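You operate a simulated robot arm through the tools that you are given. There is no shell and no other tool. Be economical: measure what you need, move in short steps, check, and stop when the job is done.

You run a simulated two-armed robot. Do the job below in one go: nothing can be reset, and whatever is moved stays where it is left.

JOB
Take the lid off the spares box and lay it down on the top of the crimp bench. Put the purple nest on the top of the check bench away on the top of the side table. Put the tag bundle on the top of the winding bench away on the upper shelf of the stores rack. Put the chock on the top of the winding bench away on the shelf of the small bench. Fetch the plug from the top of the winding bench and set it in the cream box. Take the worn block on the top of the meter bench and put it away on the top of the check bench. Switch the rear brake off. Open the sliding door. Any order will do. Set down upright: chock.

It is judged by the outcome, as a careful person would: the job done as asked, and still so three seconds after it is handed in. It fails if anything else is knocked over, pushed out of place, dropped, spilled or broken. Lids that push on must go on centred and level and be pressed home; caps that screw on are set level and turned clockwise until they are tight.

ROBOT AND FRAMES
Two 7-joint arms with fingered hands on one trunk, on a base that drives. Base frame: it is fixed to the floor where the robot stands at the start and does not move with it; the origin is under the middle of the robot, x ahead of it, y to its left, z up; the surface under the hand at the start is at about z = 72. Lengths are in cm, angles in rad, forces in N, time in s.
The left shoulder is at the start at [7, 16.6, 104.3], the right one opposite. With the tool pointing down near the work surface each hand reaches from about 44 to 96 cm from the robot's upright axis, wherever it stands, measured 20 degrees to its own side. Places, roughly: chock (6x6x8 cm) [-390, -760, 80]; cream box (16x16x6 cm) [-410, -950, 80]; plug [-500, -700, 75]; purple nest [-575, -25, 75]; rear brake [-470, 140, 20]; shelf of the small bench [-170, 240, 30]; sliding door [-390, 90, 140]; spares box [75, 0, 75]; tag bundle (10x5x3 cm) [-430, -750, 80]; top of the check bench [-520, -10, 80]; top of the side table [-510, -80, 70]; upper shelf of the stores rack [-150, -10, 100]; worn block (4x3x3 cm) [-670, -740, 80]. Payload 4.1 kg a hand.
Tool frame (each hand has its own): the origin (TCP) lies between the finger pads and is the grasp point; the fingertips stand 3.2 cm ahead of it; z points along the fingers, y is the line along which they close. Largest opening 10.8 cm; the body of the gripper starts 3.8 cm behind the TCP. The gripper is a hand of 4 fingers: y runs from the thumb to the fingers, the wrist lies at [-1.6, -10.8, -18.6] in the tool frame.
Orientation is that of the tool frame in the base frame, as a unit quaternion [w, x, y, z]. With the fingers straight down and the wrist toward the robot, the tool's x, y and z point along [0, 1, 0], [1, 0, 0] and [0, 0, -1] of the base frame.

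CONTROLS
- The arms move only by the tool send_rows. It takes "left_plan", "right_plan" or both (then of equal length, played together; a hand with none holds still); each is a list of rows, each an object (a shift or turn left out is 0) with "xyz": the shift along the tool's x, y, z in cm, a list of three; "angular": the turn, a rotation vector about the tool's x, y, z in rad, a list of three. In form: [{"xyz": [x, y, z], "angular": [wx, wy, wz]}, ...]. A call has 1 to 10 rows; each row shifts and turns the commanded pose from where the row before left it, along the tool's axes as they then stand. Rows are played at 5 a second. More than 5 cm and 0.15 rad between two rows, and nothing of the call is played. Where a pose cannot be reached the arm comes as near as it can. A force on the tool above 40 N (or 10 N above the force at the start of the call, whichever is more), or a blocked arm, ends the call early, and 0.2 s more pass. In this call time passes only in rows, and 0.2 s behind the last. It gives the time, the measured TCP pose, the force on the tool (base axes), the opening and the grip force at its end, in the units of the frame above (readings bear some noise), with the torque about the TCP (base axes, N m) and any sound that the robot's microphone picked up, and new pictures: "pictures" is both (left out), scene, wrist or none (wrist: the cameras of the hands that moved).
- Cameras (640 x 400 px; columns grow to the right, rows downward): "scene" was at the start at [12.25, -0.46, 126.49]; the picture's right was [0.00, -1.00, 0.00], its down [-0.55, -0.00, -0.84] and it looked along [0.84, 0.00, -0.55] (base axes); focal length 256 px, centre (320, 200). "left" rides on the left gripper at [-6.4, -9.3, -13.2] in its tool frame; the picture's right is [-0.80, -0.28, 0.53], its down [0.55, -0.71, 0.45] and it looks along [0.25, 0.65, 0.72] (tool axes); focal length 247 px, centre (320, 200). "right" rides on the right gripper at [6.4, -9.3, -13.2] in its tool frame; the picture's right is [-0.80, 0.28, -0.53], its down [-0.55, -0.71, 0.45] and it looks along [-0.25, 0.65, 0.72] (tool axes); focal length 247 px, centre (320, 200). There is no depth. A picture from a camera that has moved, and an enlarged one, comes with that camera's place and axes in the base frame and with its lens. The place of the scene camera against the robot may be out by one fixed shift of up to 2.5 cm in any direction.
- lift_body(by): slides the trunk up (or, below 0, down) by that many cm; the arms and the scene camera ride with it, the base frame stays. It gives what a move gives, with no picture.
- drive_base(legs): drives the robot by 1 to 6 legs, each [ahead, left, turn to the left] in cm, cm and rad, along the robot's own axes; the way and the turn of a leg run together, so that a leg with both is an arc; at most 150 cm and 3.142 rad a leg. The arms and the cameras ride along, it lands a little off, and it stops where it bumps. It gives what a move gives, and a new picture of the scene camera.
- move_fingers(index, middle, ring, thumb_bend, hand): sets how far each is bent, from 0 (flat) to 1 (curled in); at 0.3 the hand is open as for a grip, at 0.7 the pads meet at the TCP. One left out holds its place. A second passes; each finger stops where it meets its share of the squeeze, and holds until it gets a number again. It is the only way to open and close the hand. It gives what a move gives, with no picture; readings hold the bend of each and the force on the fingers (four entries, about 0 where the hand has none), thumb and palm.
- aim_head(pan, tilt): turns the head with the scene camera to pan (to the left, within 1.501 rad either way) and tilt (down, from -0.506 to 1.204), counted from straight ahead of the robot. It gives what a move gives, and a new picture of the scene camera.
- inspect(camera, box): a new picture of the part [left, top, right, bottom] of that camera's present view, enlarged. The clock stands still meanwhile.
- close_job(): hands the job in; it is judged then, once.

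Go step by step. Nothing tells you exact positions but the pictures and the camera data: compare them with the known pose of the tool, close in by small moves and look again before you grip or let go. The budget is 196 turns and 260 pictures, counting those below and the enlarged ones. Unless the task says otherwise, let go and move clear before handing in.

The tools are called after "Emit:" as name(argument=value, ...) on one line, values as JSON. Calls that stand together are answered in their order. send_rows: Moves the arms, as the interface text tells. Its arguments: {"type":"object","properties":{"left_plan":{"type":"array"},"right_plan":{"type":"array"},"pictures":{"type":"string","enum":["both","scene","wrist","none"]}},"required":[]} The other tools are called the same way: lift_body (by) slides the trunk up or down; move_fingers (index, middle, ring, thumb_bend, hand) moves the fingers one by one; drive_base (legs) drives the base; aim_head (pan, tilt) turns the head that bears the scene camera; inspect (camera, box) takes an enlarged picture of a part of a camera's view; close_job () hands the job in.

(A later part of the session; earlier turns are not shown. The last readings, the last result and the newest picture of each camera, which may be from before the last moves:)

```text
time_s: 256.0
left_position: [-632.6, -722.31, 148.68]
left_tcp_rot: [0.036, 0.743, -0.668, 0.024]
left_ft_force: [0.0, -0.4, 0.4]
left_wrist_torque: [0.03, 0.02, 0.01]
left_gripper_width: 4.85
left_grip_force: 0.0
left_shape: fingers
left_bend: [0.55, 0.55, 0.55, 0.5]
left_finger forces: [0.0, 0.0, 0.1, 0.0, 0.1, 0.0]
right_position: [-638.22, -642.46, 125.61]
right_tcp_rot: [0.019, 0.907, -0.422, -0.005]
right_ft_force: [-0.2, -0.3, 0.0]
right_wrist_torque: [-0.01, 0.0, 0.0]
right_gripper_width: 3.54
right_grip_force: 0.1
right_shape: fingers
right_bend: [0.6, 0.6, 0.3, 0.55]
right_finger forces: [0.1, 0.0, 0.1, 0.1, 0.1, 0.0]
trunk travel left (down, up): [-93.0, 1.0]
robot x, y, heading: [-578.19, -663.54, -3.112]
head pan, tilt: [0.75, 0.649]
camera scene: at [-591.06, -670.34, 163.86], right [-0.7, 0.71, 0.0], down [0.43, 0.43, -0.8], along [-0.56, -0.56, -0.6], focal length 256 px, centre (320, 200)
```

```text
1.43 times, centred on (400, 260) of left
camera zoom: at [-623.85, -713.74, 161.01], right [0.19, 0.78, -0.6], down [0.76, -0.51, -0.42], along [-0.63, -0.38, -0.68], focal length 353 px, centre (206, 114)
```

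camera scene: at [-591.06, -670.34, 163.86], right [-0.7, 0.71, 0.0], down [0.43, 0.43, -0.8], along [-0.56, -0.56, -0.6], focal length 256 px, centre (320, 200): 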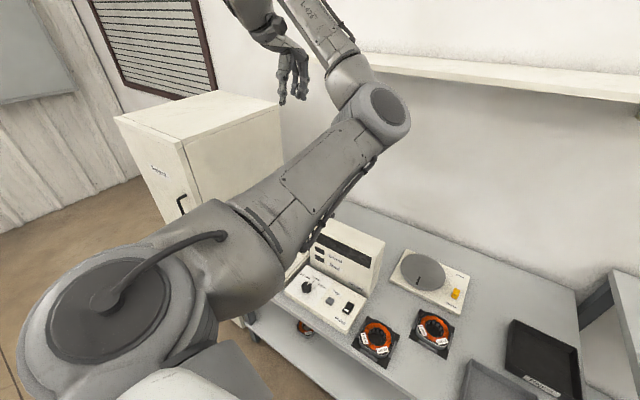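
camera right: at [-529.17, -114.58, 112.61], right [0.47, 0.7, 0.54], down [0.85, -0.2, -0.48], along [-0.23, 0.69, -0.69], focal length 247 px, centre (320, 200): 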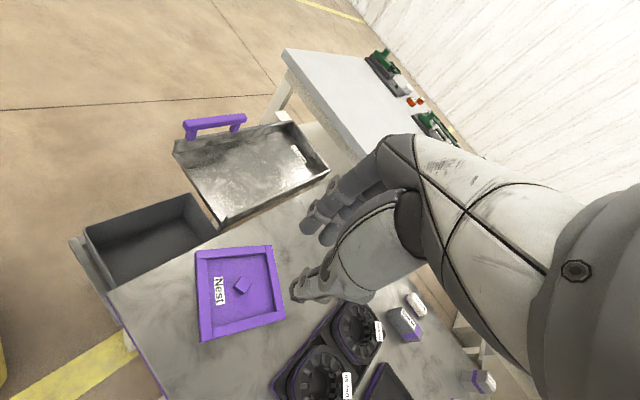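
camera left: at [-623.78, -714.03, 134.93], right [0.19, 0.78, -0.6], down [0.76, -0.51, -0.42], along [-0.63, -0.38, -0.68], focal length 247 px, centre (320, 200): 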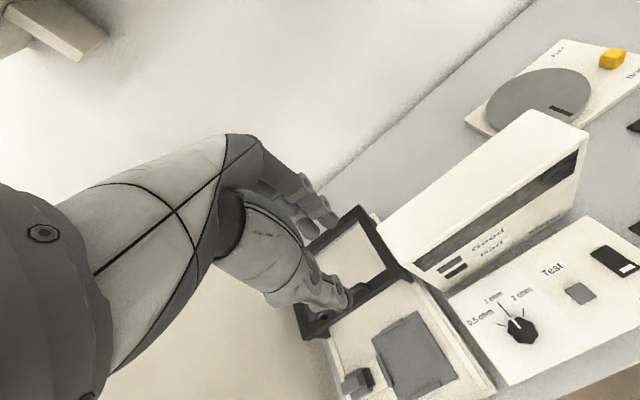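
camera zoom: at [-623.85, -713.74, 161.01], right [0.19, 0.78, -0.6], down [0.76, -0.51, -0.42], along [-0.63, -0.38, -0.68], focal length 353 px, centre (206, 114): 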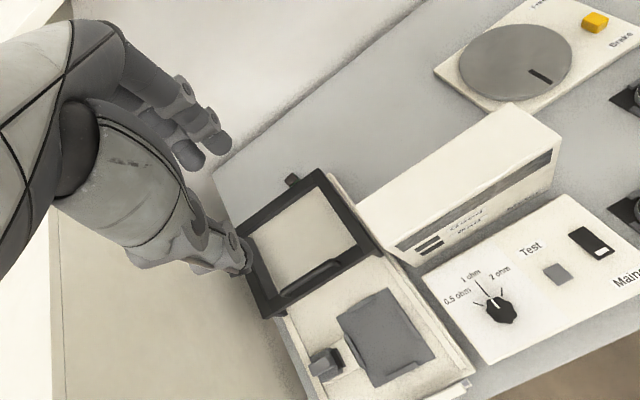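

Something small and dark shows just behind the open frame, near [-662, -739]. I'll shift the base left with the hand kept clear of the cabinet, and look from higher/closer.

Emit:
send_rows(left_plan=[{"xyz": [-4, 0, 0]}, {"xyz": [-4, 0, 0]}, {"xyz": [-4, 0, 0]}, {"xyz": [-4, 0, 0]}, {"xyz": [-4, 0, 0]}], pictures="none")

Emit:
drive_base(legs=[[0, 35, 0]])

Emit:
send_rows(left_plan=[{"xyz": [0, 4.5, 0]}, {"xyz": [0, 4.5, 0]}, {"xyz": [0, 4.5, 0]}], pictures="wrist")

```text
time_s: 257.2
left_position: [-634.59, -701.75, 147.04]
left_tcp_rot: [0.037, 0.744, -0.667, 0.024]
left_ft_force: [-0.3, 1.0, 1.1]
left_wrist_torque: [-0.03, -0.03, 0.0]
left_gripper_width: 4.86
left_grip_force: 0.0
left_shape: fingers
left_bend: [0.55, 0.55, 0.55, 0.5]
left_finger forces: [0.0, 0.1, 0.0, 0.0, 0.0, 0.0]
right_position: [-638.24, -642.15, 125.44]
right_tcp_rot: [0.021, 0.907, -0.421, -0.003]
right_ft_force: [0.1, 0.4, -0.1]
right_wrist_torque: [-0.05, -0.01, -0.02]
right_gripper_width: 3.51
right_grip_force: 0.1
right_shape: fingers
right_bend: [0.6, 0.6, 0.3, 0.55]
right_finger forces: [0.0, 0.1, 0.0, 0.1, 0.0, 0.0]
trunk travel left (down, up): [-93.0, 1.0]
robot x, y, heading: [-577.99, -663.25, -3.11]
head pan, tilt: [0.75, 0.649]
```

```text
time_s: 259.4
left_position: [-633.8, -736.65, 146.99]
left_tcp_rot: [0.036, 0.741, -0.67, 0.024]
left_ft_force: [0.5, 0.2, 0.3]
left_wrist_torque: [-0.03, 0.0, 0.04]
left_gripper_width: 4.86
left_grip_force: 0.0
left_shape: fingers
left_bend: [0.55, 0.55, 0.55, 0.5]
left_finger forces: [0.0, 0.0, 0.0, 0.0, 0.0, 0.1]
right_position: [-637.15, -676.95, 125.56]
right_tcp_rot: [0.021, 0.905, -0.424, -0.004]
right_ft_force: [-0.2, 0.7, -0.2]
right_wrist_torque: [0.01, 0.0, -0.01]
right_gripper_width: 3.52
right_grip_force: 0.0
right_shape: fingers
right_bend: [0.6, 0.6, 0.3, 0.55]
right_finger forces: [0.1, 0.0, 0.1, 0.0, 0.1, 0.0]
trunk travel left (down, up): [-93.0, 1.0]
robot x, y, heading: [-577.1, -698.55, -3.118]
head pan, tilt: [0.75, 0.649]
camera scene: at [-590.06, -705.09, 163.87], right [-0.7, 0.71, 0.0], down [0.43, 0.42, -0.8], along [-0.57, -0.56, -0.6], focal length 256 px, centre (320, 200)
```

scene: 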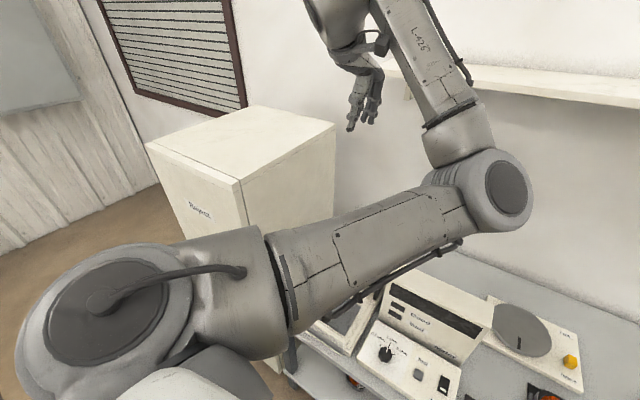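

```text
time_s: 260.2
left_position: [-647.47, -738.39, 147.26]
left_tcp_rot: [0.035, 0.741, -0.67, 0.023]
left_ft_force: [-1.3, -0.5, -0.4]
left_wrist_torque: [0.05, 0.0, 0.02]
left_gripper_width: 4.85
left_grip_force: 0.1
left_shape: fingers
left_bend: [0.55, 0.55, 0.55, 0.5]
left_finger forces: [0.1, 0.0, 0.0, 0.1, 0.0, 0.0]
right_position: [-637.21, -677.4, 125.57]
right_tcp_rot: [0.019, 0.905, -0.424, -0.005]
right_ft_force: [-0.5, 0.0, 0.6]
right_wrist_torque: [0.01, 0.04, 0.03]
right_gripper_width: 3.5
right_grip_force: 0.0
right_shape: fingers
right_bend: [0.6, 0.6, 0.3, 0.55]
right_finger forces: [0.0, 0.1, 0.0, 0.0, 0.1, 0.1]
trunk travel left (down, up): [-93.0, 1.0]
robot x, y, heading: [-576.82, -698.73, -3.118]
head pan, tilt: [0.75, 0.649]
camera left: at [-638.67, -729.92, 159.58], right [0.19, 0.78, -0.6], down [0.75, -0.51, -0.42], along [-0.63, -0.37, -0.68], focal length 247 px, centre (320, 200)
```

left: 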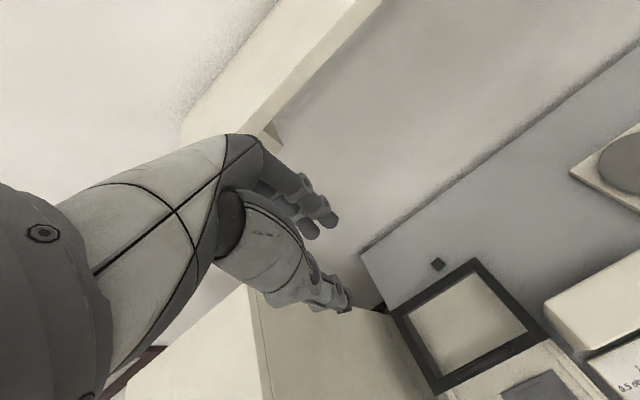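

Found it: a small dark block at about [-664, -740], behind the frame. I'll reposition the base closer to square with it, keeping the left hand clear of the cabinet.

Emit:
send_rows(left_plan=[{"xyz": [-4, -2.5, 0]}, {"xyz": [-4, -2.5, 0]}, {"xyz": [-4, -2.5, 0]}, {"xyz": [-4, -2.5, 0]}, {"xyz": [-4, -2.5, 0]}, {"xyz": [-4, -2.5, 0]}, {"xyz": [-3, 0, 0]}], pictures="none")

Emit:
drive_base(legs=[[6, 27, -0.02]])

Emit:
send_rows(right_plan=[{"xyz": [0, 0, 0], "angular": [0, 0, 0.14]}, {"xyz": [-2, 3, 0], "angular": [0, 0, 0.14]}, {"xyz": [-2, 3, 0], "angular": [0, 0, 0.14]}, {"xyz": [-2, 3, 0], "angular": [0, 0, 0.14]}, {"xyz": [-2, 3, 0]}, {"xyz": [-3, 3, 0]}], pictures="wrist")

```text
time_s: 261.9
left_position: [-641.55, -714.24, 145.62]
left_tcp_rot: [0.04, 0.748, -0.662, 0.021]
left_ft_force: [0.1, 0.0, 0.6]
left_wrist_torque: [-0.04, 0.01, 0.03]
left_gripper_width: 4.83
left_grip_force: 0.1
left_shape: fingers
left_bend: [0.55, 0.55, 0.55, 0.5]
left_finger forces: [0.1, 0.0, 0.1, 0.0, 0.0, 0.0]
left hand out of reach, approached as far as the arm can: row 5, 6, 7
right_position: [-637.15, -676.98, 125.48]
right_tcp_rot: [0.02, 0.906, -0.424, -0.005]
right_ft_force: [-0.6, 1.0, -0.2]
right_wrist_torque: [-0.04, 0.04, -0.01]
right_gripper_width: 3.53
right_grip_force: 0.1
right_shape: fingers
right_bend: [0.6, 0.6, 0.3, 0.55]
right_finger forces: [0.1, 0.1, 0.0, 0.1, 0.0, 0.0]
trunk travel left (down, up): [-93.0, 1.0]
robot x, y, heading: [-577.46, -698.54, -3.117]
head pan, tilt: [0.75, 0.649]
```

```text
time_s: 263.8
left_position: [-647.1, -741.0, 145.47]
left_tcp_rot: [0.04, 0.744, -0.667, 0.023]
left_ft_force: [0.3, 0.9, 0.7]
left_wrist_torque: [-0.02, 0.0, 0.02]
left_gripper_width: 4.87
left_grip_force: 0.2
left_shape: fingers
left_bend: [0.55, 0.55, 0.55, 0.5]
left_finger forces: [0.1, 0.0, 0.0, 0.0, 0.0, 0.0]
right_position: [-642.26, -703.71, 125.6]
right_tcp_rot: [0.019, 0.903, -0.43, -0.005]
right_ft_force: [-1.1, -0.1, 0.5]
right_wrist_torque: [-0.03, 0.01, 0.03]
right_gripper_width: 3.5
right_grip_force: 0.1
right_shape: fingers
right_bend: [0.6, 0.6, 0.3, 0.55]
right_finger forces: [0.1, 0.1, 0.0, 0.0, 0.0, 0.0]
trunk travel left (down, up): [-93.0, 1.0]
robot x, y, heading: [-582.37, -726.61, -3.13]
head pan, tilt: [0.75, 0.649]
camera scene: at [-595.49, -732.6, 163.87], right [-0.69, 0.72, 0.0], down [0.44, 0.42, -0.8], along [-0.58, -0.55, -0.6], focal length 256 px, centre (320, 200)
```

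scene: 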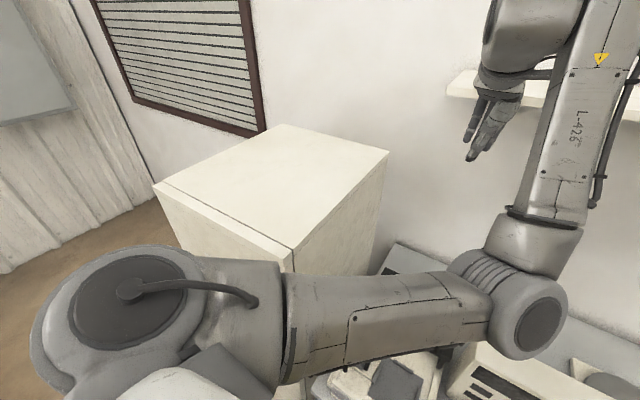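

```text
time_s: 265.2
left_position: [-647.32, -741.45, 145.26]
left_tcp_rot: [0.04, 0.745, -0.666, 0.023]
left_ft_force: [-0.5, 1.0, 0.2]
left_wrist_torque: [0.0, -0.03, -0.01]
left_gripper_width: 4.86
left_grip_force: 0.2
left_shape: fingers
left_bend: [0.55, 0.55, 0.55, 0.5]
left_finger forces: [0.1, 0.1, 0.1, 0.0, 0.0, 0.1]
right_position: [-659.41, -697.72, 125.61]
right_tcp_rot: [0.019, 0.747, -0.664, 0.001]
right_ft_force: [0.3, -0.4, 0.4]
right_wrist_torque: [-0.02, 0.0, -0.01]
right_gripper_width: 3.5
right_grip_force: 0.1
right_shape: fingers
right_bend: [0.6, 0.6, 0.3, 0.55]
right_finger forces: [0.0, 0.0, 0.0, 0.0, 0.0, 0.0]
trunk travel left (down, up): [-93.0, 1.0]
robot x, y, heading: [-582.3, -726.46, -3.126]
head pan, tilt: [0.75, 0.649]
camera right: at [-649.1, -702.7, 138.77], right [-0.36, 0.77, 0.52], down [0.62, 0.62, -0.48], along [-0.69, 0.15, -0.71], focal length 247 px, centre (320, 200)
```

right: 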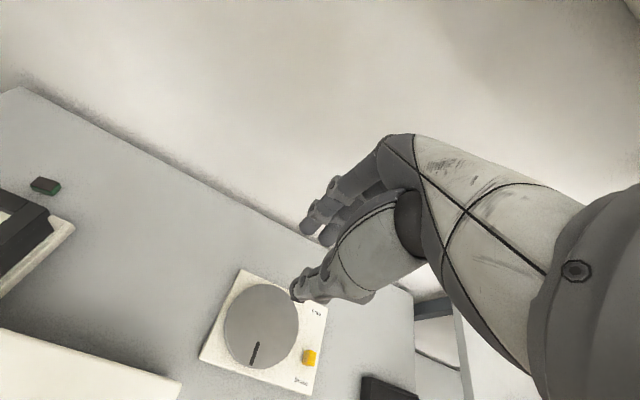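

The block shows at the left edge. Enlarge it to see its orientation relative to the frame.

Emit:
inspect(camera="right", box=[0, 150, 110, 260])

```text
3.64 times, centred on (55, 205) of right
camera zoom: at [-649.1, -702.7, 138.77], right [-0.36, 0.77, 0.52], down [0.62, 0.62, -0.48], along [-0.69, 0.15, -0.71], focal length 898 px, centre (1284, 182)
```

zoom: 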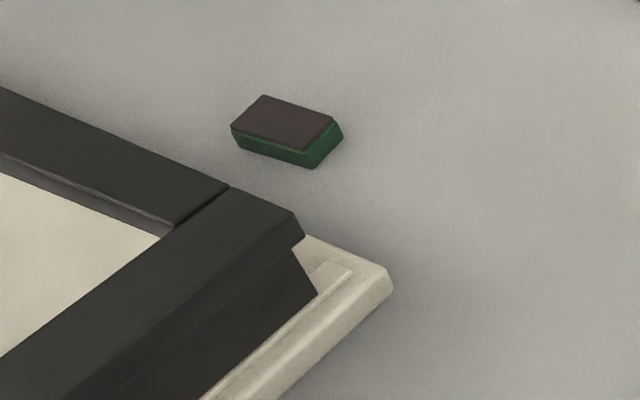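

The block (green with dark top) lies aligned with the bench, ~4–5 cm behind the frame's rear edge (frame top z≈90). I'll retract the right hand, lower the trunk, and bring the left hand above the block.

Emit:
send_rows(right_plan=[{"xyz": [-1, -4, -1]}, {"xyz": [-1, -4, -1]}, {"xyz": [-1, -4, -1]}, {"xyz": [-1, -4, -1]}, {"xyz": [-1, -4, -1]}], left_plan=[{"xyz": [-0.6, 3.5, 0], "angular": [0, -0.03, 0.04]}, {"xyz": [-0.6, 3.5, 0], "angular": [0, -0.03, 0.04]}, {"xyz": [-0.6, 3.5, 0], "angular": [0, -0.03, 0.03]}, {"xyz": [-0.6, 3.5, 0]}, {"xyz": [-0.6, 3, 0]}], pictures="none")

Emit:
lift_body(by=-26)

Emit:
move_fingers(hand="left", index=0.5, middle=0.5, ring=0.5, thumb_bend=0.5)

Emit:
send_rows(left_plan=[{"xyz": [0, 0, 4.5]}, {"xyz": [0, 0, 4.5]}, {"xyz": [0, 0, 4.5]}], pictures="wrist")

```text
time_s: 266.1
left_position: [-657.17, -740.02, 145.84]
left_tcp_rot: [0.009, 0.707, -0.707, -0.008]
left_ft_force: [16.9, 2.7, 3.6]
left_wrist_torque: [-0.15, 0.52, 0.24]
left_gripper_width: 4.86
left_grip_force: 8.5
left_shape: fingers
left_bend: [0.55, 0.58, 0.57, 0.5]
left_finger forces: [0.0, 9.7, 6.8, 0.0, 0.1, 0.1]
right_position: [-646.39, -692.85, 128.91]
right_tcp_rot: [0.022, 0.748, -0.663, -0.001]
right_ft_force: [0.2, 0.6, 0.2]
right_wrist_torque: [0.0, 0.0, -0.01]
right_gripper_width: 3.54
right_grip_force: 0.0
right_shape: fingers
right_bend: [0.6, 0.6, 0.3, 0.55]
right_finger forces: [0.0, 0.1, 0.1, 0.0, 0.1, 0.0]
trunk travel left (down, up): [-93.0, 1.0]
robot x, y, heading: [-582.69, -726.17, -3.129]
head pan, tilt: [0.75, 0.649]
stopped in row 4 (left hand): the force on the tool passed its limit at 46 N (the readings are from after the stop); the commanded pose is now the measured one
```

```text
time_s: 268.8
left_position: [-658.17, -740.21, 119.36]
left_tcp_rot: [0.006, 0.707, -0.707, -0.005]
left_ft_force: [-1.0, 0.1, 0.5]
left_wrist_torque: [0.01, 0.02, -0.01]
left_gripper_width: 4.89
left_grip_force: 0.1
left_shape: fingers
left_bend: [0.55, 0.55, 0.55, 0.5]
left_finger forces: [0.1, 0.1, 0.0, 0.0, 0.0, 0.0]
right_position: [-647.18, -692.93, 102.51]
right_tcp_rot: [0.02, 0.748, -0.663, 0.0]
right_ft_force: [-0.4, 0.6, 0.3]
right_wrist_torque: [0.02, 0.0, -0.03]
right_gripper_width: 3.53
right_grip_force: 0.0
right_shape: fingers
right_bend: [0.6, 0.6, 0.3, 0.55]
right_finger forces: [0.0, 0.0, 0.0, 0.0, 0.0, 0.0]
trunk travel left (down, up): [-67.0, 27.0]
robot x, y, heading: [-582.68, -726.12, -3.126]
head pan, tilt: [0.75, 0.649]
```

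```text
time_s: 269.8
left_position: [-658.03, -740.13, 119.43]
left_tcp_rot: [0.005, 0.707, -0.707, -0.004]
left_ft_force: [-0.4, 0.1, -0.6]
left_wrist_torque: [-0.01, -0.02, -0.01]
left_gripper_width: 5.51
left_grip_force: 0.1
left_shape: fingers
left_bend: [0.5, 0.5, 0.5, 0.5]
left_finger forces: [0.0, 0.0, 0.0, 0.0, 0.0, 0.1]
right_position: [-647.26, -692.91, 102.3]
right_tcp_rot: [0.02, 0.748, -0.663, 0.001]
right_ft_force: [0.5, 0.1, 0.0]
right_wrist_torque: [0.01, 0.0, 0.0]
right_gripper_width: 3.53
right_grip_force: 0.1
right_shape: fingers
right_bend: [0.6, 0.6, 0.3, 0.55]
right_finger forces: [0.1, 0.1, 0.0, 0.0, 0.0, 0.0]
trunk travel left (down, up): [-67.0, 27.0]
robot x, y, heading: [-582.35, -726.27, -3.126]
head pan, tilt: [0.75, 0.649]
```

```text
time_s: 270.6
left_position: [-658.16, -740.38, 105.89]
left_tcp_rot: [0.006, 0.707, -0.707, -0.004]
left_ft_force: [0.1, -0.2, -1.5]
left_wrist_torque: [0.02, 0.0, 0.02]
left_gripper_width: 5.52
left_grip_force: 0.1
left_shape: fingers
left_bend: [0.5, 0.5, 0.5, 0.5]
left_finger forces: [0.0, 0.1, 0.1, 0.1, 0.0, 0.0]
right_position: [-647.16, -692.94, 102.35]
right_tcp_rot: [0.02, 0.748, -0.664, 0.001]
right_ft_force: [-0.3, -0.2, -0.5]
right_wrist_torque: [0.05, 0.03, -0.01]
right_gripper_width: 3.55
right_grip_force: 0.1
right_shape: fingers
right_bend: [0.6, 0.6, 0.3, 0.55]
right_finger forces: [0.1, 0.1, 0.1, 0.1, 0.1, 0.0]
trunk travel left (down, up): [-67.0, 27.0]
robot x, y, heading: [-582.09, -726.77, -3.125]
head pan, tilt: [0.75, 0.649]
camera left: at [-648.7, -733.93, 118.91], right [0.28, 0.8, -0.54], down [0.7, -0.55, -0.46], along [-0.66, -0.25, -0.71], focal length 247 px, centre (320, 200)
```

left: 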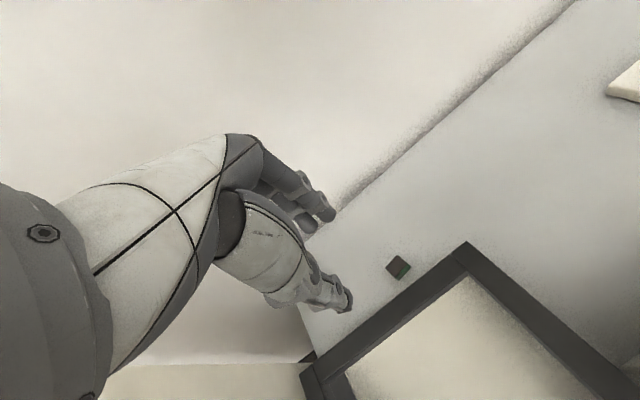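

Block at [-662.9, -739.2]; the frame gives ~4 cm clearance. I align yaw with it and descend to just above.

Emit:
send_rows(left_plan=[{"xyz": [-0.6, 2.4, 3]}, {"xyz": [-0.6, 2.3, 3]}, {"xyz": [0, 0, 4], "angular": [0, 0, -0.14]}, {"xyz": [0, 0, 4]}, {"xyz": [0, 0, 3]}], pictures="wrist")

Emit:
inspect(camera="left", box=[240, 180, 480, 380])

```text
time_s: 271.8
left_position: [-663.04, -739.18, 88.8]
left_tcp_rot: [0.005, 0.755, -0.656, -0.006]
left_ft_force: [0.2, -0.8, 1.0]
left_wrist_torque: [-0.01, 0.0, 0.01]
left_gripper_width: 5.54
left_grip_force: 0.2
left_shape: fingers
left_bend: [0.5, 0.5, 0.5, 0.5]
left_finger forces: [0.0, 0.0, 0.1, 0.0, 0.0, 0.0]
right_position: [-647.13, -692.88, 102.48]
right_tcp_rot: [0.021, 0.749, -0.663, 0.001]
right_ft_force: [0.1, -0.3, -0.2]
right_wrist_torque: [0.0, 0.01, -0.01]
right_gripper_width: 3.54
right_grip_force: 0.0
right_shape: fingers
right_bend: [0.6, 0.6, 0.3, 0.55]
right_finger forces: [0.1, 0.0, 0.1, 0.1, 0.1, 0.0]
trunk travel left (down, up): [-67.0, 27.0]
robot x, y, heading: [-582.35, -726.38, -3.125]
head pan, tilt: [0.75, 0.649]
camera left: at [-654.62, -731.42, 101.96], right [0.16, 0.83, -0.54], down [0.77, -0.45, -0.46], along [-0.62, -0.34, -0.71], focal length 247 px, centre (320, 200)
```

left: 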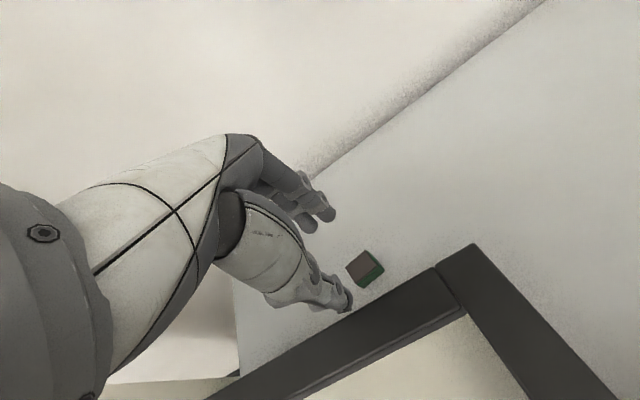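

```text
2.00 times, centred on (360, 280) of left
camera zoom: at [-654.62, -731.42, 101.96], right [0.16, 0.83, -0.54], down [0.77, -0.45, -0.46], along [-0.62, -0.34, -0.71], focal length 494 px, centre (240, 40)
```

zoom: 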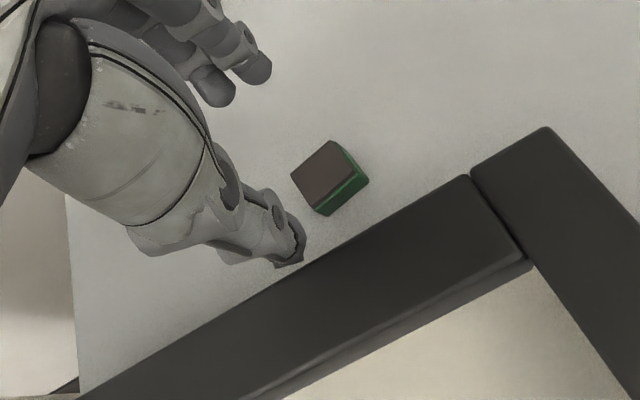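

Well aligned. Descend around the block.

Emit:
send_rows(left_plan=[{"xyz": [-0.6, 0.3, 1.5]}, {"xyz": [0, 0, 1.5]}, {"xyz": [0, 0, 1.2]}, {"xyz": [0, 0, 0.8]}, {"xyz": [0, 0, 0.6]}], pictures="none")

Emit:
move_fingers(hand="left", index=0.75, middle=0.75, ring=0.75, thumb_bend=0.75)

Emit:
inspect(camera="left", box=[240, 180, 480, 380])

```text
time_s: 273.0
left_position: [-663.68, -738.45, 83.34]
left_tcp_rot: [0.007, 0.755, -0.656, -0.007]
left_ft_force: [0.2, -0.2, 0.3]
left_wrist_torque: [-0.01, 0.0, -0.03]
left_gripper_width: 5.54
left_grip_force: 0.0
left_shape: fingers
left_bend: [0.5, 0.5, 0.5, 0.5]
left_finger forces: [0.0, 0.0, 0.1, 0.0, 0.1, 0.0]
right_position: [-647.08, -692.86, 102.37]
right_tcp_rot: [0.02, 0.748, -0.663, 0.001]
right_ft_force: [1.2, -0.3, 0.6]
right_wrist_torque: [0.01, 0.01, -0.02]
right_gripper_width: 3.55
right_grip_force: 0.1
right_shape: fingers
right_bend: [0.6, 0.6, 0.3, 0.55]
right_finger forces: [0.0, 0.0, 0.1, 0.0, 0.0, 0.1]
trunk travel left (down, up): [-67.0, 27.0]
robot x, y, heading: [-582.64, -726.47, -3.13]
head pan, tilt: [0.75, 0.649]
```

```text
time_s: 274.0
left_position: [-663.69, -738.41, 83.39]
left_tcp_rot: [0.006, 0.755, -0.656, -0.005]
left_ft_force: [-0.4, 0.0, -0.4]
left_wrist_torque: [-0.01, 0.0, 0.03]
left_gripper_width: 0.0
left_grip_force: 0.0
left_shape: fingers
left_bend: [0.74, 0.74, 0.75, 0.72]
left_finger forces: [0.1, 0.0, 0.0, 0.1, 0.0, 0.0]
right_position: [-647.24, -692.78, 102.47]
right_tcp_rot: [0.02, 0.748, -0.663, 0.0]
right_ft_force: [0.2, -0.2, 0.9]
right_wrist_torque: [0.0, 0.0, -0.02]
right_gripper_width: 3.53
right_grip_force: 0.1
right_shape: fingers
right_bend: [0.6, 0.6, 0.3, 0.55]
right_finger forces: [0.0, 0.0, 0.0, 0.1, 0.1, 0.0]
trunk travel left (down, up): [-67.0, 27.0]
robot x, y, heading: [-582.75, -726.43, -3.123]
head pan, tilt: [0.75, 0.649]
```

```text
2.00 times, centred on (360, 280) of left
camera zoom: at [-655.22, -730.71, 96.33], right [0.16, 0.83, -0.54], down [0.77, -0.45, -0.46], along [-0.62, -0.34, -0.71], focal length 494 px, centre (240, 40)
```

zoom: 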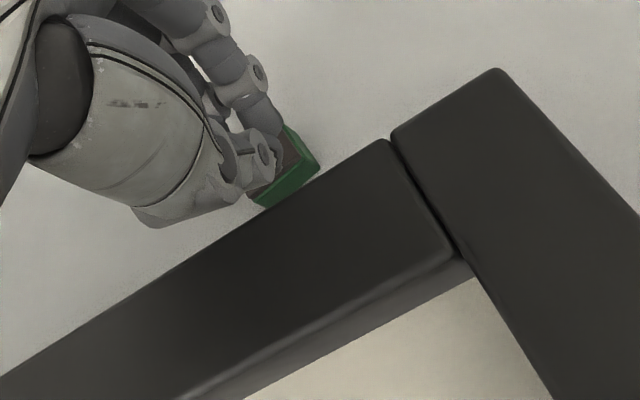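

The fingers closed above the block: its top is at about z 79, lower than assumed. I'll reopen, adjust, and go ~3.7 cm lower.

Emit:
send_rows(left_plan=[{"xyz": [0, 0, -1.5]}], pictures="none")

Emit:
move_fingers(hand="left", index=0.48, middle=0.48, ring=0.48, thumb_bend=0.5)

Emit:
send_rows(left_plan=[{"xyz": [0.7, 0.6, 1.5]}, {"xyz": [0, 0, 1]}, {"xyz": [0, 0, 1]}, {"xyz": [0, 0, 0.8]}, {"xyz": [0, 0, 0.7]}], pictures="wrist")

Emit:
inspect(camera="left", box=[260, 160, 440, 310])

```text
time_s: 274.4
left_position: [-663.61, -738.47, 84.83]
left_tcp_rot: [0.006, 0.755, -0.656, -0.005]
left_ft_force: [-0.8, -0.4, -0.1]
left_wrist_torque: [-0.03, -0.02, 0.03]
left_gripper_width: 0.0
left_grip_force: 0.0
left_shape: fingers
left_bend: [0.74, 0.74, 0.75, 0.72]
left_finger forces: [0.1, 0.1, 0.0, 0.0, 0.0, 0.1]
right_position: [-647.13, -692.84, 102.4]
right_tcp_rot: [0.02, 0.748, -0.663, 0.0]
right_ft_force: [0.7, 0.5, 0.1]
right_wrist_torque: [-0.04, 0.0, -0.02]
right_gripper_width: 3.52
right_grip_force: 0.2
right_shape: fingers
right_bend: [0.6, 0.6, 0.3, 0.55]
right_finger forces: [0.0, 0.0, 0.1, 0.1, 0.0, 0.0]
trunk travel left (down, up): [-67.0, 27.0]
robot x, y, heading: [-582.26, -726.56, -3.128]
head pan, tilt: [0.75, 0.649]
```

```text
time_s: 275.4
left_position: [-663.63, -738.43, 84.93]
left_tcp_rot: [0.006, 0.755, -0.655, -0.005]
left_ft_force: [0.7, -0.5, 0.0]
left_wrist_torque: [0.0, -0.02, -0.02]
left_gripper_width: 5.78
left_grip_force: 0.1
left_shape: fingers
left_bend: [0.48, 0.48, 0.48, 0.5]
left_finger forces: [0.0, 0.1, 0.1, 0.1, 0.0, 0.0]
right_position: [-647.24, -692.88, 102.54]
right_tcp_rot: [0.02, 0.748, -0.663, 0.0]
right_ft_force: [0.1, 0.0, 0.3]
right_wrist_torque: [0.0, 0.0, 0.01]
right_gripper_width: 3.55
right_grip_force: 0.0
right_shape: fingers
right_bend: [0.6, 0.6, 0.3, 0.55]
right_finger forces: [0.1, 0.1, 0.0, 0.0, 0.1, 0.0]
trunk travel left (down, up): [-67.0, 27.0]
robot x, y, heading: [-582.69, -726.57, -3.124]
head pan, tilt: [0.75, 0.649]
```

```text
time_s: 276.6
left_position: [-664.2, -739.21, 80.61]
left_tcp_rot: [0.01, 0.755, -0.656, -0.009]
left_ft_force: [-2.8, -0.6, 30.8]
left_wrist_torque: [0.09, -1.13, -0.03]
left_gripper_width: 5.75
left_grip_force: 15.0
left_shape: fingers
left_bend: [0.48, 0.48, 0.48, 0.51]
left_finger forces: [0.0, 0.0, 0.1, 0.0, 30.2, 0.1]
right_position: [-646.76, -692.86, 102.67]
right_tcp_rot: [0.022, 0.748, -0.663, -0.001]
right_ft_force: [-0.2, 0.2, -0.4]
right_wrist_torque: [0.03, -0.01, 0.01]
right_gripper_width: 3.51
right_grip_force: 0.0
right_shape: fingers
right_bend: [0.6, 0.6, 0.3, 0.55]
right_finger forces: [0.0, 0.0, 0.0, 0.0, 0.1, 0.1]
trunk travel left (down, up): [-67.0, 27.0]
robot x, y, heading: [-582.66, -726.05, -3.127]
head pan, tilt: [0.75, 0.649]
camera left: at [-655.53, -731.52, 93.54], right [0.15, 0.83, -0.54], down [0.76, -0.45, -0.47], along [-0.63, -0.34, -0.7], focal length 247 px, centre (320, 200)
```

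left: 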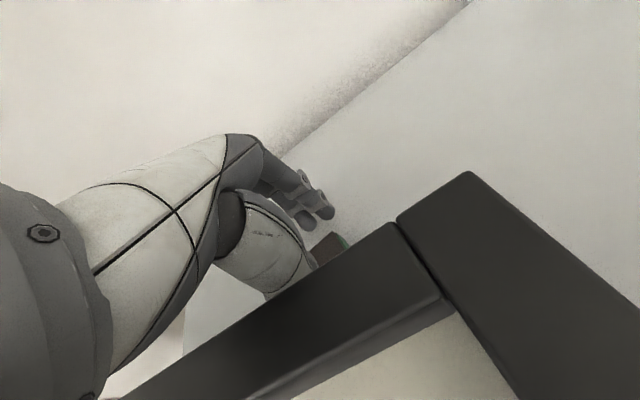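

```text
2.67 times, centred on (350, 235) of left
camera zoom: at [-655.53, -731.52, 93.54], right [0.15, 0.83, -0.54], down [0.76, -0.45, -0.47], along [-0.63, -0.34, -0.7], focal length 659 px, centre (240, 107)
```

zoom: 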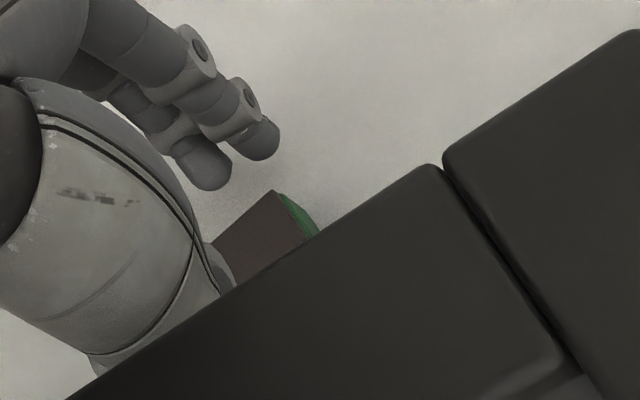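

The thumb landed on the fixture's base edge. I'll lift slightly, shift 0.9 cm toward the wall, and descend again.

Emit:
send_rows(left_plan=[{"xyz": [0, 0, -1.5]}, {"xyz": [0, 0.95, 0]}, {"xyz": [0, 0, 1]}, {"xyz": [0, 0, 0.7]}, {"xyz": [0, 0, 0.5]}, {"xyz": [0, 0, 0.5]}], pictures="none")

Emit:
inspect(camera="left", box=[260, 160, 440, 310])

```text
time_s: 278.0
left_position: [-664.98, -738.83, 80.05]
left_tcp_rot: [0.013, 0.753, -0.657, -0.011]
left_ft_force: [0.0, 0.2, 0.1]
left_wrist_torque: [-0.01, 0.0, 0.02]
left_gripper_width: 5.8
left_grip_force: 0.0
left_shape: fingers
left_bend: [0.48, 0.48, 0.48, 0.5]
left_finger forces: [0.0, 0.1, 0.0, 0.1, 0.0, 0.0]
right_position: [-646.48, -692.53, 103.0]
right_tcp_rot: [0.023, 0.748, -0.663, 0.0]
right_ft_force: [-0.2, 0.9, 0.0]
right_wrist_torque: [0.02, 0.0, 0.0]
right_gripper_width: 3.55
right_grip_force: 0.1
right_shape: fingers
right_bend: [0.6, 0.6, 0.3, 0.55]
right_finger forces: [0.0, 0.0, 0.0, 0.0, 0.0, 0.0]
trunk travel left (down, up): [-67.0, 27.0]
robot x, y, heading: [-582.2, -726.28, -3.13]
head pan, tilt: [0.75, 0.649]
```

```text
2.67 times, centred on (350, 235) of left
camera zoom: at [-656.24, -731.24, 92.97], right [0.15, 0.83, -0.54], down [0.76, -0.45, -0.47], along [-0.63, -0.34, -0.7], focal length 659 px, centre (240, 107)
```

zoom: 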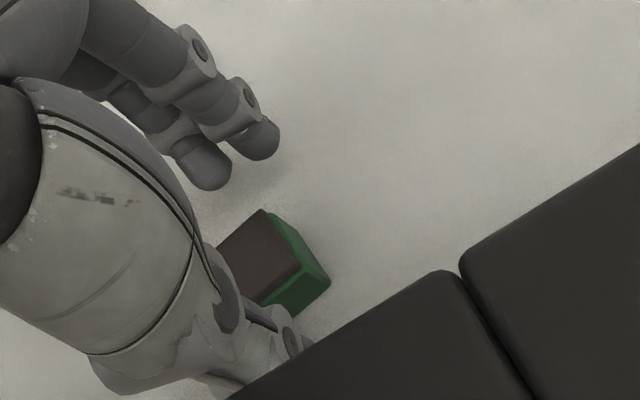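

No tool force, but the hand stopped ~1.3 cm short and the trunk shifted: the forearm likely rests on something. I'll raise the trunk to lift the elbow and come down again.

Emit:
lift_body(by=20)

Emit:
send_rows(left_plan=[{"xyz": [0, 0, 4.5]}, {"xyz": [0, 0, 4.5]}, {"xyz": [0, 0, 4.5]}, {"xyz": [0, 0, 2.5]}], pictures="wrist")

```text
time_s: 280.1
left_position: [-665.39, -739.4, 98.64]
left_tcp_rot: [0.006, 0.755, -0.656, -0.005]
left_ft_force: [0.1, 0.0, 0.5]
left_wrist_torque: [0.01, 0.02, 0.01]
left_gripper_width: 5.81
left_grip_force: 0.1
left_shape: fingers
left_bend: [0.48, 0.48, 0.48, 0.5]
left_finger forces: [0.1, 0.0, 0.1, 0.0, 0.1, 0.0]
right_position: [-647.24, -692.83, 122.47]
right_tcp_rot: [0.019, 0.748, -0.663, 0.001]
right_ft_force: [-0.1, 0.5, -0.1]
right_wrist_torque: [0.02, -0.03, -0.05]
right_gripper_width: 3.55
right_grip_force: 0.0
right_shape: fingers
right_bend: [0.6, 0.6, 0.3, 0.55]
right_finger forces: [0.0, 0.0, 0.0, 0.0, 0.0, 0.0]
trunk travel left (down, up): [-87.0, 7.0]
robot x, y, heading: [-583.1, -726.49, -3.132]
head pan, tilt: [0.75, 0.649]
```

```text
time_s: 281.1
left_position: [-665.52, -739.64, 87.3]
left_tcp_rot: [0.005, 0.755, -0.656, -0.007]
left_ft_force: [0.1, -0.1, 0.8]
left_wrist_torque: [0.01, 0.03, 0.03]
left_gripper_width: 5.82
left_grip_force: 0.1
left_shape: fingers
left_bend: [0.48, 0.48, 0.48, 0.5]
left_finger forces: [0.1, 0.0, 0.0, 0.0, 0.1, 0.0]
left hand out of reach, approached as far as the arm can: row 3, 4
right_position: [-647.06, -692.91, 122.47]
right_tcp_rot: [0.02, 0.749, -0.663, 0.001]
right_ft_force: [-0.1, -0.8, 0.3]
right_wrist_torque: [-0.01, -0.02, -0.01]
right_gripper_width: 3.56
right_grip_force: 0.1
right_shape: fingers
right_bend: [0.6, 0.6, 0.3, 0.55]
right_finger forces: [0.0, 0.0, 0.0, 0.1, 0.1, 0.1]
trunk travel left (down, up): [-87.0, 7.0]
robot x, y, heading: [-582.45, -726.22, -3.129]
head pan, tilt: [0.75, 0.649]
camera left: at [-657.03, -731.79, 100.27], right [0.16, 0.83, -0.54], down [0.77, -0.45, -0.46], along [-0.62, -0.34, -0.71], focal length 247 px, centre (320, 200)
```

left: 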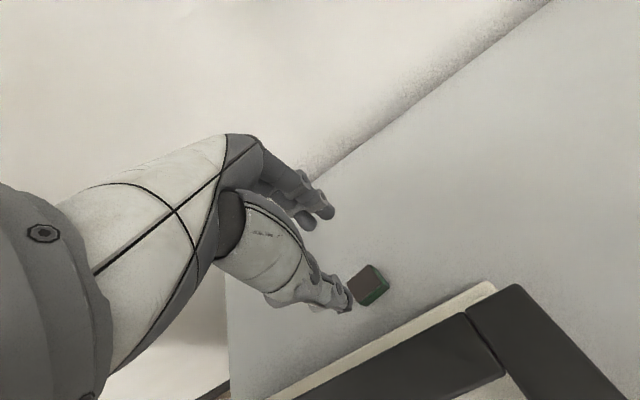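

The trunk is now a bit too high for reach. I adjust the hand and lower the trunk 8 cm to bring it straight down.

Emit:
send_rows(left_plan=[{"xyz": [-0.5, -0.8, -1]}], pictures="none")

Emit:
lift_body(by=-7)

Emit:
inspect(camera="left", box=[260, 160, 440, 310])

```text
time_s: 281.5
left_position: [-664.68, -738.75, 88.29]
left_tcp_rot: [0.006, 0.755, -0.656, -0.007]
left_ft_force: [0.1, -0.8, -0.3]
left_wrist_torque: [0.03, 0.01, -0.03]
left_gripper_width: 5.8
left_grip_force: 0.1
left_shape: fingers
left_bend: [0.48, 0.48, 0.48, 0.5]
left_finger forces: [0.0, 0.1, 0.1, 0.1, 0.0, 0.0]
right_position: [-647.1, -692.81, 122.52]
right_tcp_rot: [0.02, 0.749, -0.662, 0.0]
right_ft_force: [0.3, 0.5, -0.2]
right_wrist_torque: [0.02, 0.02, -0.02]
right_gripper_width: 3.52
right_grip_force: 0.1
right_shape: fingers
right_bend: [0.6, 0.6, 0.3, 0.55]
right_finger forces: [0.0, 0.0, 0.0, 0.0, 0.1, 0.0]
trunk travel left (down, up): [-87.0, 7.0]
robot x, y, heading: [-582.81, -726.4, -3.132]
head pan, tilt: [0.75, 0.649]
```

```text
time_s: 282.6
left_position: [-664.87, -738.77, 81.18]
left_tcp_rot: [0.005, 0.755, -0.656, -0.005]
left_ft_force: [-1.0, -0.1, -0.2]
left_wrist_torque: [0.01, 0.03, 0.01]
left_gripper_width: 5.79
left_grip_force: 0.1
left_shape: fingers
left_bend: [0.48, 0.48, 0.48, 0.5]
left_finger forces: [0.0, 0.1, 0.0, 0.0, 0.0, 0.1]
right_position: [-647.14, -692.92, 115.36]
right_tcp_rot: [0.02, 0.749, -0.663, 0.0]
right_ft_force: [0.1, 0.4, -0.3]
right_wrist_torque: [-0.02, 0.0, 0.01]
right_gripper_width: 3.57
right_grip_force: 0.0
right_shape: fingers
right_bend: [0.6, 0.6, 0.3, 0.55]
right_finger forces: [0.1, 0.0, 0.0, 0.0, 0.0, 0.1]
trunk travel left (down, up): [-80.0, 14.0]
robot x, y, heading: [-582.42, -726.49, -3.124]
head pan, tilt: [0.75, 0.649]
```

```text
2.67 times, centred on (350, 235) of left
camera zoom: at [-656.25, -731.16, 94.28], right [0.16, 0.83, -0.54], down [0.77, -0.45, -0.46], along [-0.62, -0.34, -0.71], focal length 659 px, centre (240, 107)
```

zoom: 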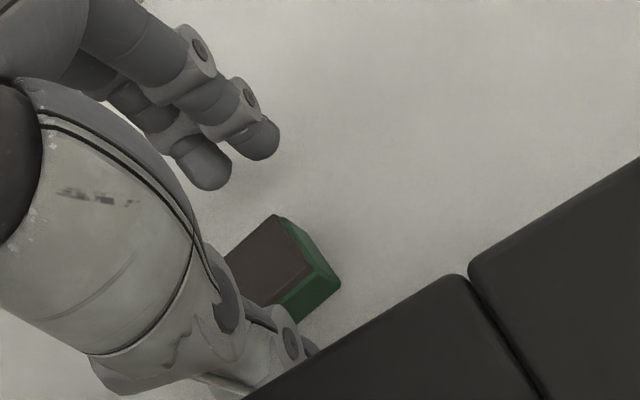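

Clear. Lower the last couple of centimetres and close.

Emit:
send_rows(left_plan=[{"xyz": [-0.3, 0, 0.8]}, {"xyz": [0, 0, 0.7]}, {"xyz": [0, 0, 0.6]}], pictures="none")

Emit:
move_fingers(hand="left", index=0.72, middle=0.72, ring=0.72, thumb_bend=0.72)

Emit:
inspect(camera="left", box=[260, 160, 440, 310])

```text
time_s: 283.4
left_position: [-665.5, -738.54, 79.77]
left_tcp_rot: [0.01, 0.754, -0.657, -0.009]
left_ft_force: [-0.1, 0.0, -0.4]
left_wrist_torque: [-0.01, -0.01, 0.01]
left_gripper_width: 5.84
left_grip_force: 0.0
left_shape: fingers
left_bend: [0.48, 0.48, 0.48, 0.5]
left_finger forces: [0.0, 0.1, 0.0, 0.1, 0.0, 0.1]
right_position: [-647.33, -692.99, 115.38]
right_tcp_rot: [0.02, 0.748, -0.663, 0.002]
right_ft_force: [-0.3, -0.4, -0.7]
right_wrist_torque: [-0.01, -0.03, 0.0]
right_gripper_width: 3.54
right_grip_force: 0.1
right_shape: fingers
right_bend: [0.6, 0.6, 0.3, 0.55]
right_finger forces: [0.0, 0.0, 0.1, 0.0, 0.0, 0.0]
trunk travel left (down, up): [-80.0, 14.0]
robot x, y, heading: [-582.76, -726.4, -3.131]
head pan, tilt: [0.75, 0.649]
stopped in row 3 (left hand): the force on the tool passed its limit at 47 N (the readings are from after the stop); the commanded pose is now the measured one
```

```text
time_s: 284.4
left_position: [-665.32, -738.52, 80.05]
left_tcp_rot: [0.011, 0.754, -0.656, -0.011]
left_ft_force: [0.2, -0.3, -0.1]
left_wrist_torque: [-0.01, 0.0, -0.02]
left_gripper_width: 0.0
left_grip_force: 0.1
left_shape: fingers
left_bend: [0.72, 0.72, 0.72, 0.71]
left_finger forces: [0.0, 0.1, 0.0, 0.0, 0.0, 0.1]
right_position: [-647.18, -692.96, 115.52]
right_tcp_rot: [0.02, 0.749, -0.663, 0.0]
right_ft_force: [-0.6, -0.5, 0.5]
right_wrist_torque: [0.02, 0.01, 0.01]
right_gripper_width: 3.58
right_grip_force: 0.1
right_shape: fingers
right_bend: [0.6, 0.6, 0.3, 0.55]
right_finger forces: [0.0, 0.0, 0.1, 0.1, 0.1, 0.0]
trunk travel left (down, up): [-80.0, 14.0]
robot x, y, heading: [-582.86, -726.19, -3.122]
head pan, tilt: [0.75, 0.649]
```

```text
2.67 times, centred on (350, 235) of left
camera zoom: at [-656.62, -730.87, 92.94], right [0.15, 0.83, -0.54], down [0.76, -0.45, -0.47], along [-0.63, -0.34, -0.7], focal length 659 px, centre (240, 107)
```

zoom: 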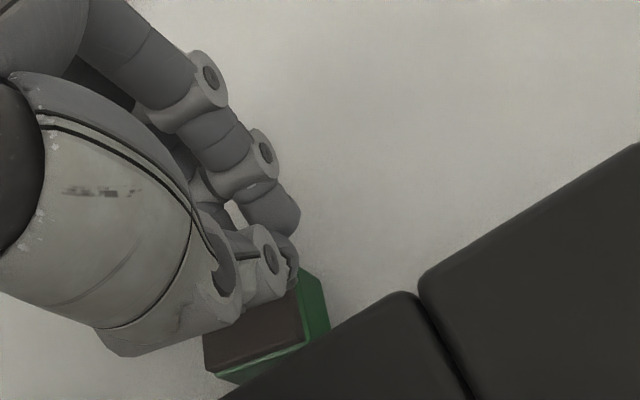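

The fingers closed over the top and the block got nudged toward the fixture. I'll tilt the hand (palm away from the frame), press lightly on the block's top and drag it a few cm toward the wall to make room.

Emit:
send_rows(left_plan=[{"xyz": [0, 0, -3]}, {"xyz": [0, -0.7, 0], "angular": [0.14, 0, 0]}, {"xyz": [0, -0.7, 0], "angular": [0.14, 0, 0]}, {"xyz": [0, 0.28, 0.96]}, {"xyz": [0, 0.28, 0.96]}], pictures="wrist")

Emit:
inspect(camera="left", box=[240, 160, 440, 320])

```text
time_s: 285.6
left_position: [-665.82, -738.1, 83.97]
left_tcp_rot: [-0.056, 0.751, -0.656, 0.038]
left_ft_force: [0.4, 0.4, -0.1]
left_wrist_torque: [0.01, 0.0, -0.02]
left_gripper_width: 0.01
left_grip_force: 0.1
left_shape: fingers
left_bend: [0.72, 0.72, 0.72, 0.71]
left_finger forces: [0.0, 0.0, 0.0, 0.0, 0.0, 0.0]
left hand out of reach, approached as far as the arm can: row 3, 4, 5
right_position: [-647.27, -693.03, 115.49]
right_tcp_rot: [0.02, 0.748, -0.663, 0.002]
right_ft_force: [0.3, -0.1, 0.4]
right_wrist_torque: [-0.03, 0.02, 0.02]
right_gripper_width: 3.56
right_grip_force: 0.0
right_shape: fingers
right_bend: [0.6, 0.6, 0.3, 0.55]
right_finger forces: [0.1, 0.0, 0.1, 0.0, 0.0, 0.0]
trunk travel left (down, up): [-80.0, 14.0]
robot x, y, heading: [-582.39, -726.29, -3.129]
head pan, tilt: [0.75, 0.649]
camera left: at [-659.34, -730.87, 98.51], right [0.24, 0.85, -0.48], down [0.83, -0.43, -0.36], along [-0.51, -0.31, -0.8], focal length 247 px, centre (320, 200)
```

left: 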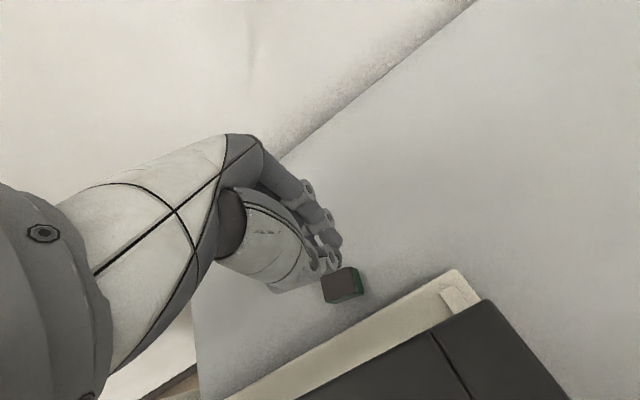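

```text
2.50 times, centred on (340, 240) of left
camera zoom: at [-659.34, -730.87, 98.51], right [0.24, 0.85, -0.48], down [0.83, -0.43, -0.36], along [-0.51, -0.31, -0.8], focal length 617 px, centre (270, 100)
```

zoom: 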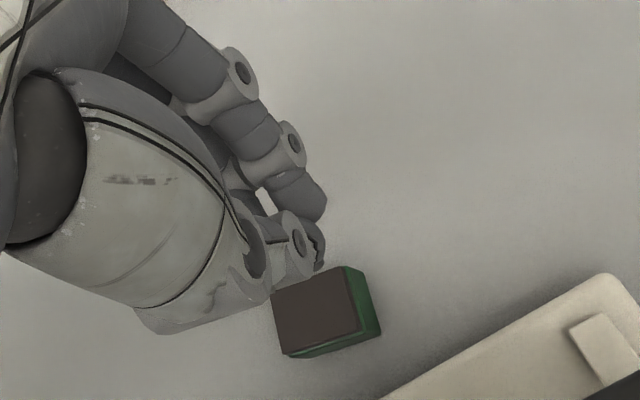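

Clear view: block at [-663.7, -739.1], gap to the fixture only ~2 cm. Place the closed fingertips on its top and press lightly.

Emit:
send_rows(left_plan=[{"xyz": [1.2, -1.3, 0]}, {"xyz": [0, 0.1, 1]}, {"xyz": [0, 0.1, 1]}, {"xyz": [0, 0.1, 0.7]}, {"xyz": [0, 0.1, 0.6]}, {"xyz": [0, 0, 0.5]}], pictures="none")

Emit:
inspect(camera="left", box=[240, 160, 440, 320])

```text
time_s: 287.0
left_position: [-663.49, -738.99, 79.22]
left_tcp_rot: [-0.062, 0.75, -0.657, 0.047]
left_ft_force: [-1.3, -3.6, 19.2]
left_wrist_torque: [-0.11, 0.04, 0.0]
left_gripper_width: 0.0
left_grip_force: 11.5
left_shape: fingers
left_bend: [0.73, 0.72, 0.72, 0.7]
left_finger forces: [20.7, 2.1, 0.1, 0.0, 0.0, 0.0]
left hand out of reach, approached as far as the arm can: row 1, 4, 5, 6
right_position: [-646.94, -693.0, 115.67]
right_tcp_rot: [0.021, 0.749, -0.662, 0.0]
right_ft_force: [0.2, -0.7, -0.3]
right_wrist_torque: [0.01, -0.01, 0.02]
right_gripper_width: 3.56
right_grip_force: 0.1
right_shape: fingers
right_bend: [0.6, 0.6, 0.3, 0.55]
right_finger forces: [0.1, 0.0, 0.0, 0.0, 0.0, 0.0]
trunk travel left (down, up): [-80.0, 14.0]
robot x, y, heading: [-582.52, -726.48, -3.126]
head pan, tilt: [0.75, 0.649]
```

```text
2.50 times, centred on (340, 240) of left
camera zoom: at [-657.16, -731.81, 93.78], right [0.25, 0.84, -0.47], down [0.83, -0.44, -0.34], along [-0.5, -0.31, -0.81], focal length 617 px, centre (270, 100)
```

zoom: 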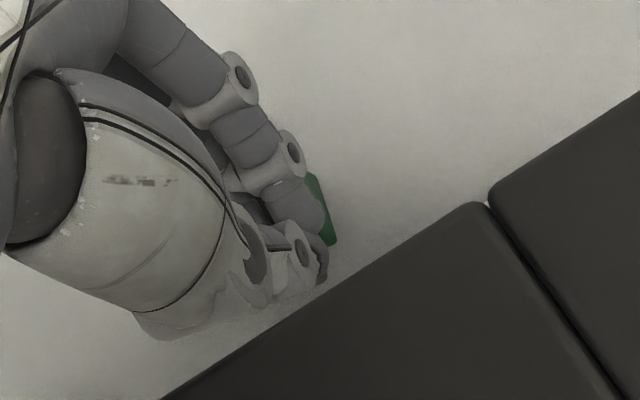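

Index finger rests on the block with ~20 N. Drag it ~3.5 cm toward the wall, then lift and look.

Emit:
send_rows(left_plan=[{"xyz": [0, 0.9, 0]}, {"xyz": [0, 0.9, 0]}, {"xyz": [0, 0.9, 0]}, {"xyz": [0, 0.9, 0]}], pictures="none")

Emit:
send_rows(left_plan=[{"xyz": [0, 0, -2]}, {"xyz": [0, 0, -3]}], pictures="wrist")

```text
time_s: 287.4
left_position: [-663.26, -739.3, 78.7]
left_tcp_rot: [-0.061, 0.749, -0.658, 0.046]
left_ft_force: [3.5, 0.2, 19.5]
left_wrist_torque: [-0.04, -0.07, -0.03]
left_gripper_width: 0.02
left_grip_force: 13.8
left_shape: fingers
left_bend: [0.73, 0.73, 0.72, 0.69]
left_finger forces: [13.3, 10.3, 2.0, 0.0, 0.0, 0.1]
left hand out of reach, approached as far as the arm can: row 1
right_position: [-647.0, -692.67, 115.51]
right_tcp_rot: [0.021, 0.748, -0.663, 0.001]
right_ft_force: [-1.0, 0.4, -0.4]
right_wrist_torque: [-0.02, 0.04, -0.01]
right_gripper_width: 3.54
right_grip_force: 0.0
right_shape: fingers
right_bend: [0.6, 0.6, 0.3, 0.55]
right_finger forces: [0.0, 0.0, 0.1, 0.0, 0.1, 0.0]
trunk travel left (down, up): [-80.0, 14.0]
robot x, y, heading: [-582.37, -726.36, -3.126]
head pan, tilt: [0.75, 0.649]
stopped in row 1 (left hand): the force on the tool passed its limit at 51 N (the readings are from after the stop); the commanded pose is now the measured one
```

```text
time_s: 287.9
left_position: [-664.22, -738.96, 83.27]
left_tcp_rot: [-0.05, 0.741, -0.667, 0.052]
left_ft_force: [2.0, -1.1, -3.2]
left_wrist_torque: [0.21, 0.16, -0.01]
left_gripper_width: 0.0
left_grip_force: 0.1
left_shape: fingers
left_bend: [0.72, 0.72, 0.72, 0.7]
left_finger forces: [0.1, 0.0, 0.1, 0.1, 0.1, 0.1]
left hand out of reach, approached as far as the arm can: row 1, 2
right_position: [-647.04, -692.63, 115.47]
right_tcp_rot: [0.022, 0.749, -0.663, 0.001]
right_ft_force: [0.3, 0.1, 0.8]
right_wrist_torque: [-0.03, 0.02, 0.02]
right_gripper_width: 3.53
right_grip_force: 0.0
right_shape: fingers
right_bend: [0.6, 0.6, 0.3, 0.55]
right_finger forces: [0.0, 0.1, 0.0, 0.0, 0.0, 0.1]
trunk travel left (down, up): [-80.0, 14.0]
robot x, y, heading: [-582.72, -726.17, -3.125]
head pan, tilt: [0.75, 0.649]
camera left: at [-657.65, -731.66, 97.62], right [0.27, 0.83, -0.49], down [0.82, -0.47, -0.34], along [-0.51, -0.31, -0.8], focal length 247 px, centre (320, 200)
```

left: 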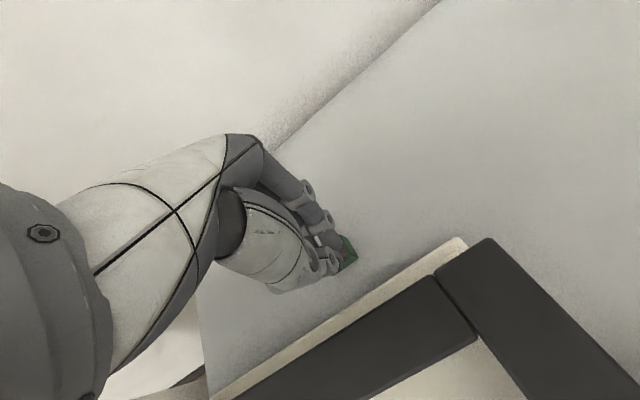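

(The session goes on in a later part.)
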